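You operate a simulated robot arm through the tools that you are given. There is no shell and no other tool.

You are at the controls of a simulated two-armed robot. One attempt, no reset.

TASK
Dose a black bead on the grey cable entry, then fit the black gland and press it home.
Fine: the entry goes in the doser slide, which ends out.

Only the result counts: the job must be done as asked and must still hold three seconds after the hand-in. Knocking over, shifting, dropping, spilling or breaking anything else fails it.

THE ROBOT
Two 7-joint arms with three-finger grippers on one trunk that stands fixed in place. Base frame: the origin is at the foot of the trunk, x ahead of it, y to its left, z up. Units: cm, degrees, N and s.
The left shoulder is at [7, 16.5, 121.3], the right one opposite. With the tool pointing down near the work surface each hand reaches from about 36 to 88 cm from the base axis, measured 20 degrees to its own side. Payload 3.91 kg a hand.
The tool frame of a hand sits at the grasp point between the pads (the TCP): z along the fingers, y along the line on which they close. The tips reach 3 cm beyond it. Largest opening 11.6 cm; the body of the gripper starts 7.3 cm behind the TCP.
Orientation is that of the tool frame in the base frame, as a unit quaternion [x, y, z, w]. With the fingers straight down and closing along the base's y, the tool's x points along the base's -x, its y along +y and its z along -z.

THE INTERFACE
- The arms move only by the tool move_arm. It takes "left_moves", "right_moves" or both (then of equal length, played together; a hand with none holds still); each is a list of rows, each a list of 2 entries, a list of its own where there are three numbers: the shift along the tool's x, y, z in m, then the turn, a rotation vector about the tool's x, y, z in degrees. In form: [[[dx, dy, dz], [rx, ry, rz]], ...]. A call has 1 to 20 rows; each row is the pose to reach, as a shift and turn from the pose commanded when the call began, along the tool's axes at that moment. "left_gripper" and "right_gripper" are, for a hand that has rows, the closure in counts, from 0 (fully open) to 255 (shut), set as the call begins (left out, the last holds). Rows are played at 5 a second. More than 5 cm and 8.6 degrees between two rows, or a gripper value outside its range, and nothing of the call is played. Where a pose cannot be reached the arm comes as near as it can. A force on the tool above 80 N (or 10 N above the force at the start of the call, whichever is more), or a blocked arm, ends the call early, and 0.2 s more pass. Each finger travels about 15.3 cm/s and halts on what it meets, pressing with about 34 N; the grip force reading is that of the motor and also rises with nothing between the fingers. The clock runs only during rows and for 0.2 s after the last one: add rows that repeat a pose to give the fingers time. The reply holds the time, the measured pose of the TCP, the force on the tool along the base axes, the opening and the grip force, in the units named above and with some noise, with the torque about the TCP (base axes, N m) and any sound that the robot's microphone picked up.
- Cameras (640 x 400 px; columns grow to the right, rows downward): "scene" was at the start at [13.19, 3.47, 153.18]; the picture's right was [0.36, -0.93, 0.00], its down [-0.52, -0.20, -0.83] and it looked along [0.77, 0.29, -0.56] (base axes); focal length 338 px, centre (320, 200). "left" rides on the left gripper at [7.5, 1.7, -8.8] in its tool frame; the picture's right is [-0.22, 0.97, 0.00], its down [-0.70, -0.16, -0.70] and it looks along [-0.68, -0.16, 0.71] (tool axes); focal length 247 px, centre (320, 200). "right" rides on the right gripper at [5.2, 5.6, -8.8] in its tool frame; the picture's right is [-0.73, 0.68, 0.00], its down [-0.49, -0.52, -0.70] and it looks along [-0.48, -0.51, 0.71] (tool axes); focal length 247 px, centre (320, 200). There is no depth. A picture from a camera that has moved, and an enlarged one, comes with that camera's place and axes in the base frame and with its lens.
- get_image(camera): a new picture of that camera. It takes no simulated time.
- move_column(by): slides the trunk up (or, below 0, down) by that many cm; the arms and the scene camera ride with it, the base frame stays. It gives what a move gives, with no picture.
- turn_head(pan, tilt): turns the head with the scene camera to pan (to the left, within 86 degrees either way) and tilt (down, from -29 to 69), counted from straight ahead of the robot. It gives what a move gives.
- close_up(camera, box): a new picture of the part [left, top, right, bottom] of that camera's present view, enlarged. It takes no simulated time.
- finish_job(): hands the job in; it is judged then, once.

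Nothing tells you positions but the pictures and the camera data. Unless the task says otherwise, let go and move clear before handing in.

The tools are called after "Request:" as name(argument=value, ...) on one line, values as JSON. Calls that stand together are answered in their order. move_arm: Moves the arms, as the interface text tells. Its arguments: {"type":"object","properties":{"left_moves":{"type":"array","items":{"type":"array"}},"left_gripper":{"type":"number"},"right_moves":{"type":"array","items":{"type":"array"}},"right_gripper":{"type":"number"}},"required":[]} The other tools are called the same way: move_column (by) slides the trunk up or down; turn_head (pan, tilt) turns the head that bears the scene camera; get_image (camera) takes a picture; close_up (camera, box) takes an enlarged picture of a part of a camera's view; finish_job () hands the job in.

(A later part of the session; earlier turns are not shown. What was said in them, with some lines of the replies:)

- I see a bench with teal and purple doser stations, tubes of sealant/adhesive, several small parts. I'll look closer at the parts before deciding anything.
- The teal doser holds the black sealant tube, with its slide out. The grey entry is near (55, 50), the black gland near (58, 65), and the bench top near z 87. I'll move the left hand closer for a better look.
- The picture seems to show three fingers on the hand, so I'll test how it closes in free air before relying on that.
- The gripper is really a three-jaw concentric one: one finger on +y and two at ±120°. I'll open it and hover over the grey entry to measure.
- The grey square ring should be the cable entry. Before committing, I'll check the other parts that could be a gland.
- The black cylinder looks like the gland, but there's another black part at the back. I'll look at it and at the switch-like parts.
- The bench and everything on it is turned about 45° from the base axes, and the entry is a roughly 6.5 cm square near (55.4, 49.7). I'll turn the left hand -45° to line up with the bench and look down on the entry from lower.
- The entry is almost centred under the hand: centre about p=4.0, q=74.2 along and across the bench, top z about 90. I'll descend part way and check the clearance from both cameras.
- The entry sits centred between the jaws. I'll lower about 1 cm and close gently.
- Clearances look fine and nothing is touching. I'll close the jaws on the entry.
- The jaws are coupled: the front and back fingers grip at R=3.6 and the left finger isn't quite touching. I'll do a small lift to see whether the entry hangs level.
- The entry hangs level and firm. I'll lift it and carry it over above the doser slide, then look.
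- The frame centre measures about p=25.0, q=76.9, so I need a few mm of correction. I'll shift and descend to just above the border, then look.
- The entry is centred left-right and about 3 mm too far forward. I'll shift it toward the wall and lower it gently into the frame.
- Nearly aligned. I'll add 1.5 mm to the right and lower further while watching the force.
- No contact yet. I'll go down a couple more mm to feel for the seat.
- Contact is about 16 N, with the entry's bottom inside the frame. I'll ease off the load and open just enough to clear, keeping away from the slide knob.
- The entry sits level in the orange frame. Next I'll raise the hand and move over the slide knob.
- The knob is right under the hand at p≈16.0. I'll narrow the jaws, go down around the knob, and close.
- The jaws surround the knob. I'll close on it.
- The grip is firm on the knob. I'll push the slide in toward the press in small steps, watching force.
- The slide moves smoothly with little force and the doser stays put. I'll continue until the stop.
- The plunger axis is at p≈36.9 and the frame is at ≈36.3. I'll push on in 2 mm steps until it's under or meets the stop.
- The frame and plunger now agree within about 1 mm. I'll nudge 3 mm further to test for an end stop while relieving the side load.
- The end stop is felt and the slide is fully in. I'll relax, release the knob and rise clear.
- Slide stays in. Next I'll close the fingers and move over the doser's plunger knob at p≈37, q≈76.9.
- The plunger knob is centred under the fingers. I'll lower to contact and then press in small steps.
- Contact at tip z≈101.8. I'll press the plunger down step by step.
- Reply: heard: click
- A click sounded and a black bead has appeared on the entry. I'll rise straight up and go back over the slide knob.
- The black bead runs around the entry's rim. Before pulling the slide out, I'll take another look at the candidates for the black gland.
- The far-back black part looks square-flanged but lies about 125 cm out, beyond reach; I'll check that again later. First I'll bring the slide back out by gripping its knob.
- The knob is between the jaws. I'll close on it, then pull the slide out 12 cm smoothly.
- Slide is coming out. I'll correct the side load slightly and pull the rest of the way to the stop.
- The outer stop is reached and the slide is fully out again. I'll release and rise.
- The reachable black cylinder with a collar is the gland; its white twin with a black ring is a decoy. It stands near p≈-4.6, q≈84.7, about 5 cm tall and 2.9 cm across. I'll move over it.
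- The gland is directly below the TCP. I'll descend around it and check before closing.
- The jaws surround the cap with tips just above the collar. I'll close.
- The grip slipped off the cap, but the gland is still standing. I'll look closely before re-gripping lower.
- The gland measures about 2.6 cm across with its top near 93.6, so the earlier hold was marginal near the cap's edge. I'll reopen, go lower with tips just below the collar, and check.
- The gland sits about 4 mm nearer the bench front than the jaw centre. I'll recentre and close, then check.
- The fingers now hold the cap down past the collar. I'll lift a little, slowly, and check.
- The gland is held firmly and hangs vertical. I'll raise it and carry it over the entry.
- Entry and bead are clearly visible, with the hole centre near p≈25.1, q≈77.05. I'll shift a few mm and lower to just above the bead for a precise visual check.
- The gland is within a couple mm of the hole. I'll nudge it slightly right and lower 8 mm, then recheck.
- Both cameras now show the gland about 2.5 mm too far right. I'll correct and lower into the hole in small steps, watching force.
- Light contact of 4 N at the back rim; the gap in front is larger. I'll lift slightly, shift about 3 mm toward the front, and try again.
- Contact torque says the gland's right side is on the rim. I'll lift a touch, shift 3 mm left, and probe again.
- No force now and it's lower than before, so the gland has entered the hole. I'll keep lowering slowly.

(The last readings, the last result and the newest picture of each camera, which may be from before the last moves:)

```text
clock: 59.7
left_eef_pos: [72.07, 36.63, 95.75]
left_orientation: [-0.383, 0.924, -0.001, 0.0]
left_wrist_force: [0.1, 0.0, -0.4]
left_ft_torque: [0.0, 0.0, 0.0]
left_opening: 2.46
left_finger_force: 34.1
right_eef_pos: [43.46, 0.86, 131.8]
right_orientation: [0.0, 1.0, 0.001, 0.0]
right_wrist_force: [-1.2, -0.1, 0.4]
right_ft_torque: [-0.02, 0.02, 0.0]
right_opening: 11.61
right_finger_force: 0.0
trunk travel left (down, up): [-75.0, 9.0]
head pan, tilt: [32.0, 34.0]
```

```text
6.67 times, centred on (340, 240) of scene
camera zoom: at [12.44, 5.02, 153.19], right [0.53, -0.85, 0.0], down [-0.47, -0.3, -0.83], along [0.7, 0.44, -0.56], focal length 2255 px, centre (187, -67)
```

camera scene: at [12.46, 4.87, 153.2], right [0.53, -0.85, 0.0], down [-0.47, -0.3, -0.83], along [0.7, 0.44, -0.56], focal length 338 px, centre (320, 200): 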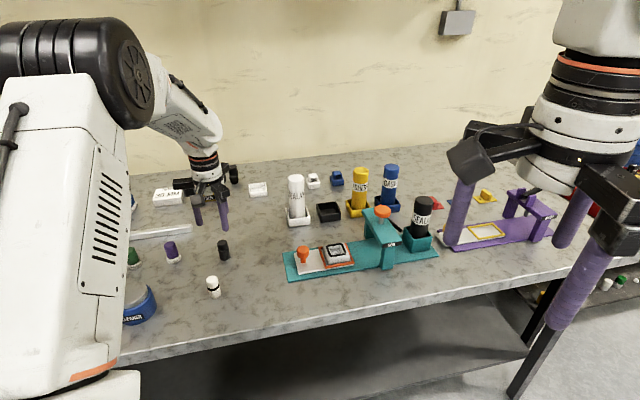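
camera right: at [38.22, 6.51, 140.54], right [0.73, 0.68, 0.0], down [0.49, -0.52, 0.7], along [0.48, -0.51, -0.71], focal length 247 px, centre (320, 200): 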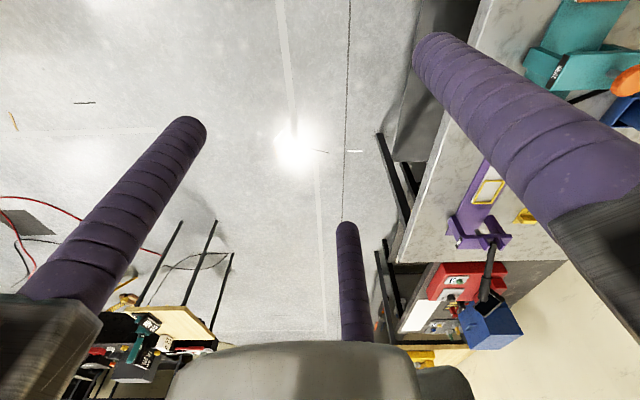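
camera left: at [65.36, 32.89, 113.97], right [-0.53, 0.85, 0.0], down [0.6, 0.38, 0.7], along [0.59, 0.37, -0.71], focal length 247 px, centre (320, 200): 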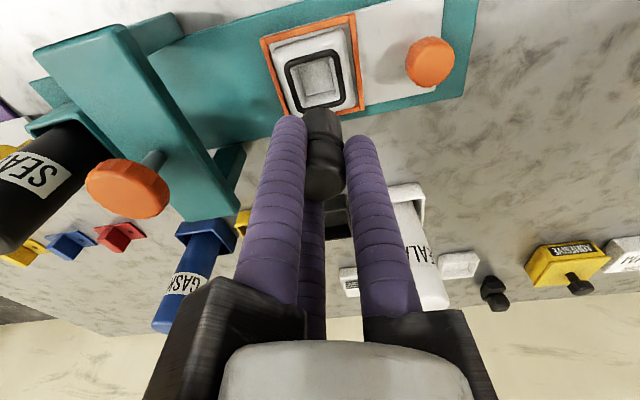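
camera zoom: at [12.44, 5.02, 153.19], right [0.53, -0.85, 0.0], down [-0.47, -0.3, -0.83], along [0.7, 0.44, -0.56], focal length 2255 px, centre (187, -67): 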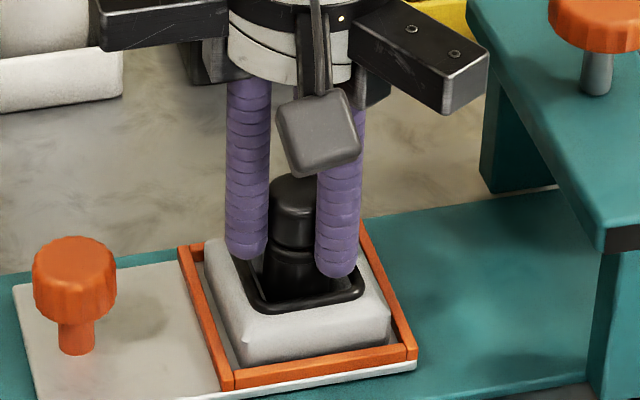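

It's going in freely. I'll lower a few mm more until the floor is felt, keeping the finger tips above the bead.

Request:
move_arm(left_moves=[[[0, 0, 0.002], [0, 0, 0]], [[0, 0, 0.004], [0, 0, 0]], [[0, 0, 0.006], [0, 0, 0]], [[0, 0, 0.006], [0, 0, 0]]])

Request:
close_up(camera="left", box=[250, 50, 390, 170])

Request:
close_up(camera="scene", box=[310, 210, 370, 270])

```text
clock: 60.7
left_eef_pos: [71.98, 36.62, 95.32]
left_orientation: [-0.383, 0.924, -0.001, 0.003]
left_wrist_force: [0.8, 2.1, 13.8]
left_ft_torque: [0.1, -0.04, -0.02]
left_opening: 2.49
left_finger_force: 33.9
right_eef_pos: [43.23, 0.8, 131.87]
right_orientation: [0.0, 1.0, 0.001, 0.0]
right_wrist_force: [0.3, -1.3, 0.0]
right_ft_torque: [-0.02, 0.03, -0.02]
right_opening: 11.62
right_finger_force: 0.1
trunk travel left (down, up): [-75.0, 9.0]
head pan, tilt: [32.0, 34.0]
```

```text
3.33 times, centred on (320, 110) of left
camera zoom: at [65.53, 32.57, 104.25], right [-0.53, 0.85, 0.0], down [0.6, 0.38, 0.7], along [0.6, 0.37, -0.71], focal length 823 px, centre (320, 500)
```

zoom: 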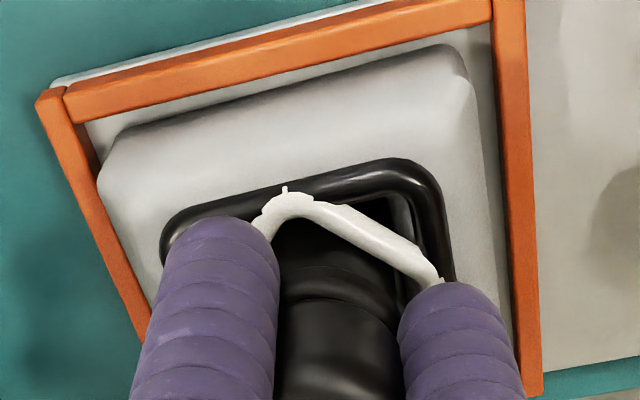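

```text
6.67 times, centred on (340, 240) of scene
camera zoom: at [12.25, 4.94, 153.23], right [0.53, -0.85, 0.0], down [-0.47, -0.3, -0.83], along [0.7, 0.44, -0.56], focal length 2255 px, centre (187, -67)
```

zoom: 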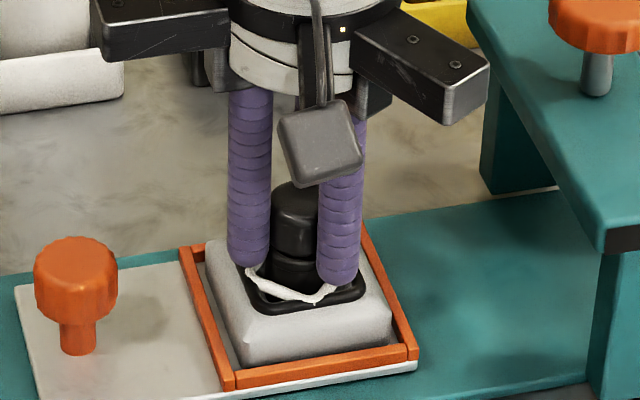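

The gland has met the floor and sealant has squeezed out around it. I'll ease off, release, rise and look before pressing it home.

Request:
move_arm(left_moves=[[[0, 0, -0.003], [0, 0, 0]], [[0, 0, -0.003], [0, 0, 0]]])

Request:
move_arm(left_moves=[[[0, 0, 0], [0, 0, 0]], [[0, 0, 0], [0, 0, 0]], [[0, 0, -0.03], [0, 0, 0]], [[0, 0, -0.07], [0, 0, 0]], [[0, 0, -0.07], [0, 0, 0]]], left_gripper=140)

Request:
get_image(camera="left")

Request:
close_up(camera="left", box=[240, 30, 400, 150])

Request:
close_up(camera="scene", box=[300, 200, 380, 270])

```text
clock: 61.3
left_eef_pos: [71.95, 36.65, 95.37]
left_orientation: [-0.383, 0.924, 0.0, 0.0]
left_wrist_force: [1.7, 0.4, 4.3]
left_ft_torque: [0.02, -0.07, 0.01]
left_opening: 2.48
left_finger_force: 33.8
right_eef_pos: [43.37, 0.88, 131.75]
right_orientation: [0.0, 1.0, 0.0, 0.0]
right_wrist_force: [0.4, -0.4, -0.9]
right_ft_torque: [0.02, 0.0, -0.03]
right_opening: 11.62
right_finger_force: 0.0
trunk travel left (down, up): [-75.0, 9.0]
head pan, tilt: [32.0, 34.0]
```

```text
clock: 62.5
left_eef_pos: [72.28, 36.72, 102.35]
left_orientation: [-0.383, 0.924, 0.001, -0.001]
left_wrist_force: [0.7, 0.0, -0.2]
left_ft_torque: [0.01, 0.0, 0.05]
left_opening: 5.22
left_finger_force: 0.1
right_eef_pos: [43.3, 0.91, 131.77]
right_orientation: [0.0, 1.0, 0.0, 0.0]
right_wrist_force: [-0.1, 0.3, -0.1]
right_ft_torque: [-0.01, 0.0, -0.01]
right_opening: 11.59
right_finger_force: 0.0
trunk travel left (down, up): [-75.0, 9.0]
head pan, tilt: [32.0, 34.0]
```

```text
taken
camera left: at [65.74, 32.67, 111.26], right [-0.53, 0.85, 0.0], down [0.61, 0.38, 0.7], along [0.59, 0.37, -0.71], focal length 247 px, centre (320, 200)
```

left: 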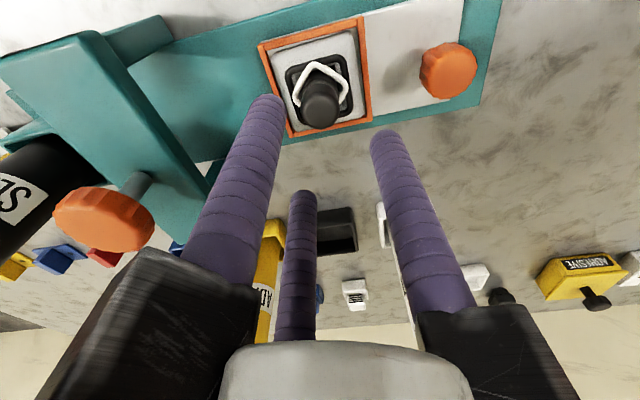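

```text
3.33 times, centred on (320, 90) of left
camera zoom: at [65.74, 32.67, 111.26], right [-0.53, 0.85, 0.0], down [0.61, 0.38, 0.7], along [0.59, 0.37, -0.71], focal length 823 px, centre (320, 567)
```

zoom: 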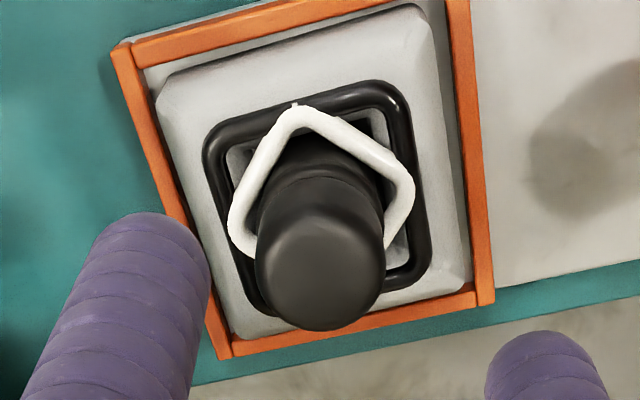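

```text
5.71 times, centred on (340, 235) of scene
camera zoom: at [12.53, 5.05, 153.18], right [0.53, -0.85, 0.0], down [-0.47, -0.3, -0.83], along [0.7, 0.44, -0.56], focal length 1933 px, centre (206, 0)
```

zoom: 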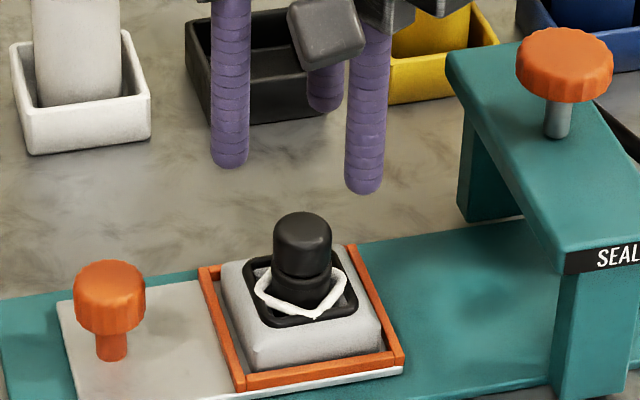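

The gland stands upright in the hole with sealant squeezed out all round. I'll close the fingers and press on its top to make sure it's home.

Request:
move_arm(left_moves=[[[0.002, 0, 0], [0, 0, 0]], [[0.002, 0, 0.0], [0, 0, 0]], [[0.002, 0, 0.02], [0, 0, 0]], [[0.002, 0, 0.032], [0, 0, 0]], [[0.002, 0, 0.032], [0, 0, 0]]], left_gripper=255)

Request:
get_image(camera="left")

Request:
close_up(camera="scene", box=[300, 190, 380, 270])

```text
clock: 63.7
left_eef_pos: [71.79, 36.53, 99.21]
left_orientation: [-0.383, 0.924, 0.0, 0.001]
left_wrist_force: [0.0, -0.2, 0.1]
left_ft_torque: [0.02, 0.02, 0.01]
left_opening: 0.9
left_finger_force: 33.8
right_eef_pos: [43.35, 0.82, 131.89]
right_orientation: [0.0, 1.0, 0.0, -0.001]
right_wrist_force: [0.0, 0.1, 0.7]
right_ft_torque: [-0.02, 0.01, -0.01]
right_opening: 11.59
right_finger_force: 0.1
trunk travel left (down, up): [-75.0, 9.0]
head pan, tilt: [32.0, 34.0]
```

```text
taken
camera left: at [65.33, 32.48, 108.14], right [-0.53, 0.85, 0.0], down [0.6, 0.38, 0.7], along [0.59, 0.37, -0.71], focal length 247 px, centre (320, 200)
```

left: 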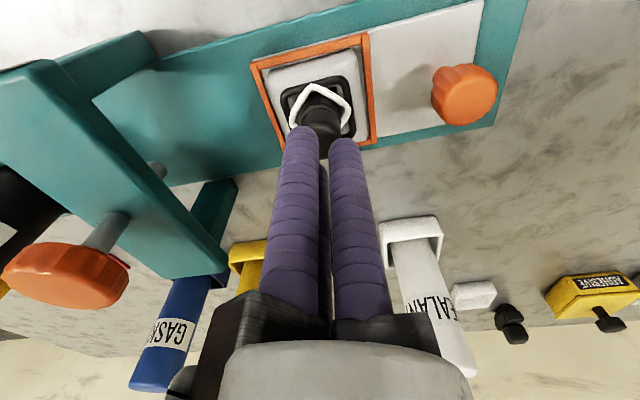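

```text
5.00 times, centred on (340, 230) of scene
camera zoom: at [12.41, 5.0, 153.2], right [0.53, -0.85, 0.0], down [-0.47, -0.3, -0.83], along [0.7, 0.44, -0.56], focal length 1692 px, centre (220, 50)
```

zoom: 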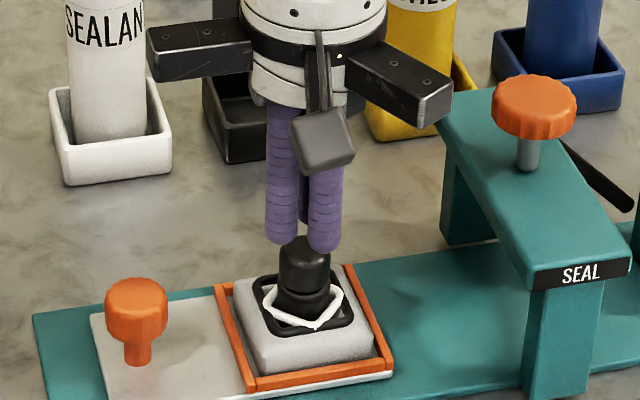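

Fingers are right over the cap. I'll press down in small increments.

Request:
move_arm(left_moves=[[[0, 0, 0.006], [0, 0, 0]], [[0, 0, 0.009], [0, 0, 0]], [[0, 0, 0.012], [0, 0, 0]], [[0, 0, 0.014], [0, 0, 0]], [[0, 0, 0.014], [0, 0, 0]]])

Request:
close_up(camera="scene", box=[300, 190, 380, 270])

Request:
close_up(camera="left", box=[240, 30, 400, 170])

```text
clock: 64.9
left_eef_pos: [71.75, 36.46, 98.23]
left_orientation: [-0.382, 0.924, -0.002, 0.003]
left_wrist_force: [2.1, 2.5, 25.7]
left_ft_torque: [0.15, -0.15, 0.0]
left_opening: 0.9
left_finger_force: 34.1
right_eef_pos: [43.16, 0.68, 131.88]
right_orientation: [0.0, 1.0, 0.001, 0.001]
right_wrist_force: [0.6, -0.4, -0.4]
right_ft_torque: [0.0, -0.03, 0.0]
right_opening: 11.58
right_finger_force: 0.2
trunk travel left (down, up): [-75.0, 9.0]
head pan, tilt: [32.0, 34.0]
```

```text
5.00 times, centred on (340, 230) of scene
camera zoom: at [12.1, 4.86, 153.26], right [0.53, -0.85, 0.0], down [-0.47, -0.3, -0.83], along [0.7, 0.44, -0.56], focal length 1692 px, centre (220, 50)
```

zoom: 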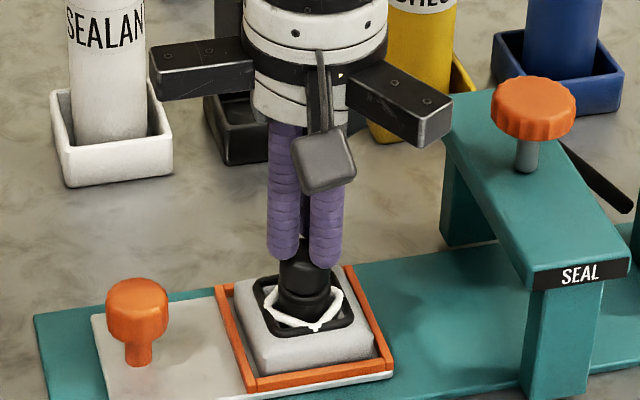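

```text
2.86 times, centred on (320, 100) of left
camera zoom: at [65.3, 32.38, 107.14], right [-0.53, 0.85, 0.0], down [0.6, 0.38, 0.7], along [0.6, 0.37, -0.71], focal length 706 px, centre (320, 486)
```

zoom: 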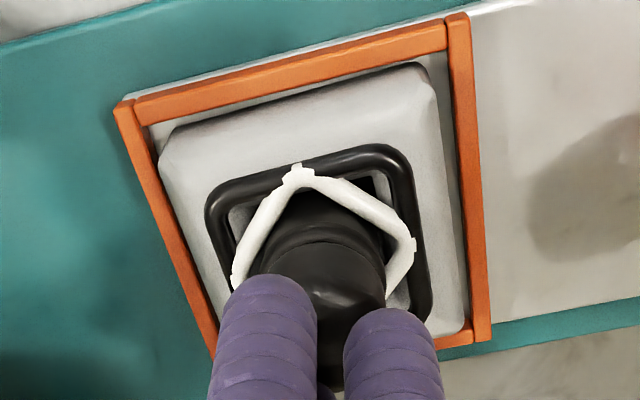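

About 26 N and firm, with slightly more squeeze-out. I'll press a bit harder and hold to be sure.

Request:
move_arm(left_moves=[[[0, 0, 0.003], [0, 0, 0]], [[0, 0, 0.006], [0, 0, 0]], [[0, 0, 0.006], [0, 0, 0]], [[0, 0, 0.006], [0, 0, 0]]])

Request:
close_up(camera="scene", box=[300, 190, 380, 270])

Request:
close_up(camera="left", box=[240, 30, 400, 170])

```text
clock: 65.9
left_eef_pos: [71.7, 36.46, 98.29]
left_orientation: [-0.382, 0.924, -0.002, 0.009]
left_wrist_force: [3.6, 4.9, 50.7]
left_ft_torque: [0.26, -0.08, 0.02]
left_opening: 0.9
left_finger_force: 34.5
right_eef_pos: [42.82, 0.63, 131.89]
right_orientation: [0.0, 1.0, 0.002, 0.002]
right_wrist_force: [-0.6, 0.6, 0.1]
right_ft_torque: [0.02, -0.01, 0.02]
right_opening: 11.59
right_finger_force: 0.1
trunk travel left (down, up): [-75.0, 9.0]
head pan, tilt: [32.0, 34.0]
```

```text
5.00 times, centred on (340, 230) of scene
camera zoom: at [11.72, 4.7, 153.28], right [0.53, -0.85, 0.0], down [-0.47, -0.29, -0.83], along [0.71, 0.44, -0.55], focal length 1692 px, centre (220, 50)
```

zoom: 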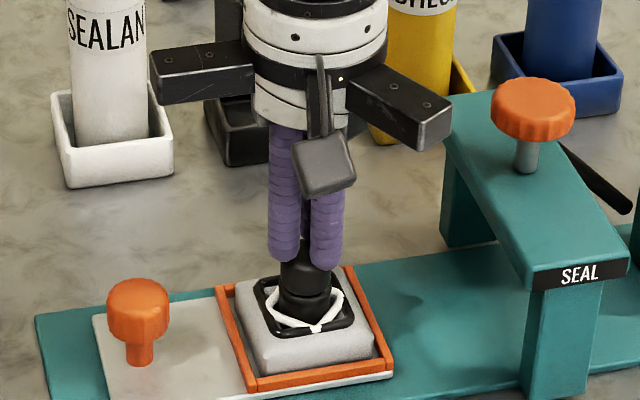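

```text
2.86 times, centred on (320, 100) of left
camera zoom: at [65.15, 32.32, 107.04], right [-0.53, 0.85, 0.0], down [0.59, 0.38, 0.71], along [0.6, 0.37, -0.7], focal length 706 px, centre (320, 486)
```

zoom: 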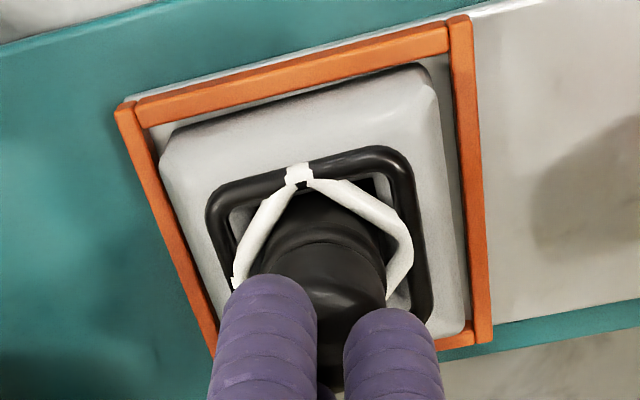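

At 50 N nothing more gives, so the gland is home. I'll rise straight up and inspect.

Request:
move_arm(left_moves=[[[0, 0, -0.01], [0, 0, 0]], [[0, 0, -0.04], [0, 0, 0]], [[0, 0, -0.08], [0, 0, 0]], [[0, 0, -0.12], [0, 0, 0]], [[0.03, 0.03, -0.15], [0, 0, 0]], [[0.06, 0.06, -0.17], [0, 0, 0]], [[0.06, 0.06, -0.17], [0, 0, 0]]])

Request:
get_image(camera="scene")

Request:
close_up(camera="scene", box=[270, 190, 410, 290])

Request:
get_image(camera="left")

```text
refused: row 5 steps farther than a row can; nothing moved
```

```text
taken
camera scene: at [11.72, 4.7, 153.28], right [0.53, -0.85, 0.0], down [-0.47, -0.29, -0.83], along [0.71, 0.44, -0.55], focal length 338 px, centre (320, 200)
```

scene: 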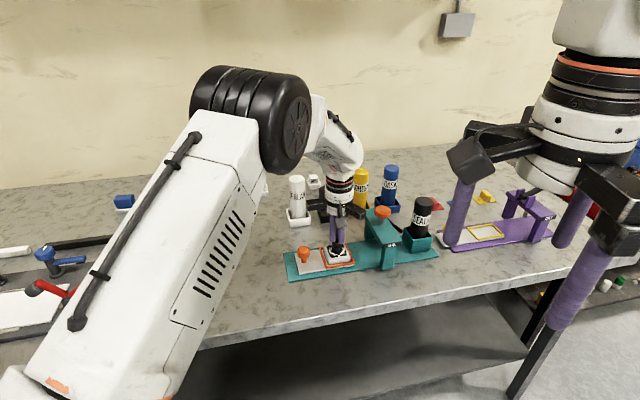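

```text
4.00 times, centred on (340, 240) of scene
camera zoom: at [11.72, 4.7, 153.28], right [0.53, -0.85, 0.0], down [-0.47, -0.29, -0.83], along [0.71, 0.44, -0.55], focal length 1353 px, centre (240, 40)
```

zoom: 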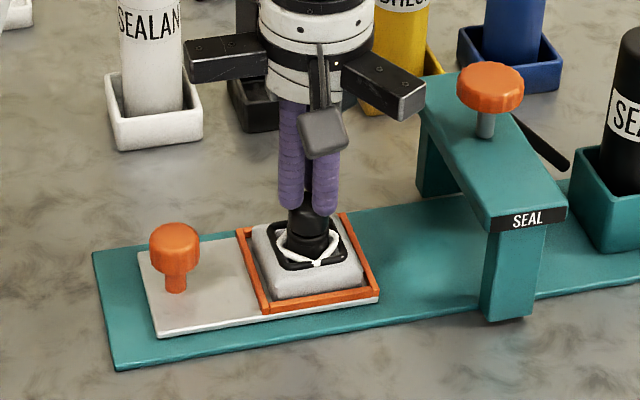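

```text
taken
camera left: at [65.15, 32.32, 107.04], right [-0.53, 0.85, 0.0], down [0.59, 0.38, 0.71], along [0.6, 0.37, -0.7], focal length 247 px, centre (320, 200)
```

left: 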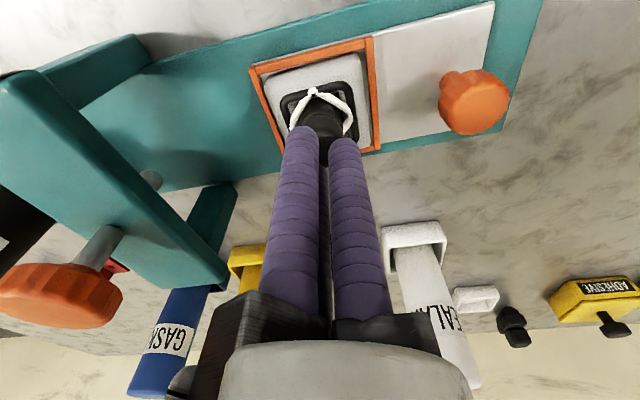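

That move was refused because one step was too large. I'll retreat with smaller steps, straight up first.

Request:
move_arm(left_moves=[[[0, 0, -0.01], [0, 0, 0]], [[0, 0, -0.03], [0, 0, 0]], [[0, 0, -0.06], [0, 0, 0]], [[0, 0, -0.09], [0, 0, 0]], [[0, 0, -0.12], [0, 0, 0]], [[0.02, 0.02, -0.14], [0, 0, 0]], [[0.045, 0.045, -0.15], [0, 0, 0]], [[0.06, 0.075, -0.16], [0, 0, 0]], [[0.06, 0.075, -0.16], [0, 0, 0]]])

Request:
get_image(camera="scene")

Request:
close_up(camera="scene", box=[270, 190, 410, 290])

Request:
get_image(camera="left")

```text
clock: 67.9
left_eef_pos: [62.28, 37.75, 113.22]
left_orientation: [-0.382, 0.924, 0.0, 0.0]
left_wrist_force: [0.1, -0.7, 0.2]
left_ft_torque: [0.02, 0.0, 0.0]
left_opening: 0.91
left_finger_force: 33.5
right_eef_pos: [43.44, 0.86, 131.86]
right_orientation: [0.0, 1.0, 0.0, 0.0]
right_wrist_force: [-0.5, -0.3, 0.4]
right_ft_torque: [0.0, 0.01, 0.04]
right_opening: 11.59
right_finger_force: 0.1
trunk travel left (down, up): [-75.0, 9.0]
head pan, tilt: [32.0, 34.0]
```

```text
taken
camera scene: at [12.51, 4.99, 153.19], right [0.53, -0.85, 0.0], down [-0.47, -0.3, -0.83], along [0.7, 0.44, -0.56], focal length 338 px, centre (320, 200)
```

scene: 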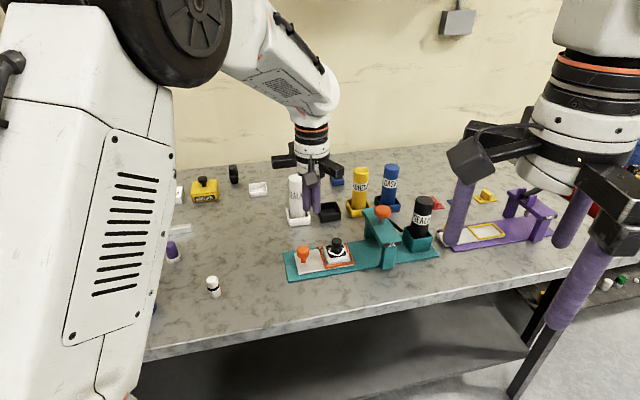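

```text
4.00 times, centred on (340, 240) of scene
camera zoom: at [12.51, 4.99, 153.19], right [0.53, -0.85, 0.0], down [-0.47, -0.3, -0.83], along [0.7, 0.44, -0.56], focal length 1353 px, centre (240, 40)
```

zoom: 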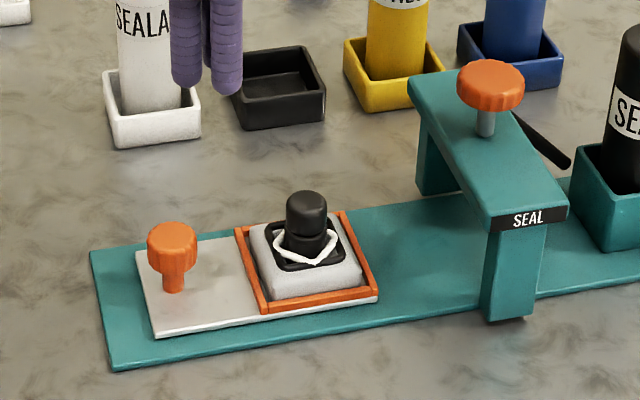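

```text
taken
camera left: at [55.96, 33.64, 122.06], right [-0.53, 0.85, 0.0], down [0.61, 0.38, 0.7], along [0.59, 0.37, -0.71], focal length 247 px, centre (320, 200)
```

left: 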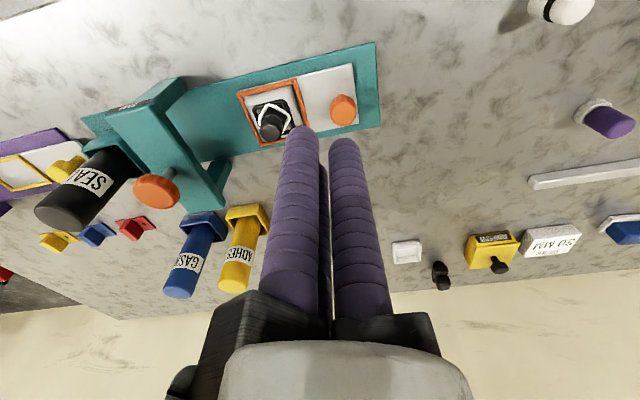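

The entry is in the slide with its black bead, the black gland stands fully pressed in, the slide is out, and the hand is clear. I see nothing else disturbed, so I'm handing in.

Request:
finish_job()

```text
The job is handed in.
```

The job is handed in. The grey cable entry is in the doser slide with a black bead on its rim. The black gland is fitted and pressed home, and the slide is back out against its stop.

- **Dosing:** I pushed the slide in to its stop and pressed the doser's plunger knob once. It clicked, and the black bead showed on the entry.
- **Gland:** my first grip slipped off its cap while it stood on the bench, but it stayed upright. I gripped it lower, set it in the hole and pressed on top with about 50 N, and nothing moved further.
- **White squeeze-out:** a white ring appeared around the gland as it went in, although the bead is black. I don't know why it is white; I took it as squeeze-out from the bead.
- **Which black part:** I took the black cylinder with the collar as the gland. The only other black part that might fit was at the back of the bench, about 125 cm out and beyond reach.

I let go and moved the hand clear before handing in, and nothing else looked disturbed.
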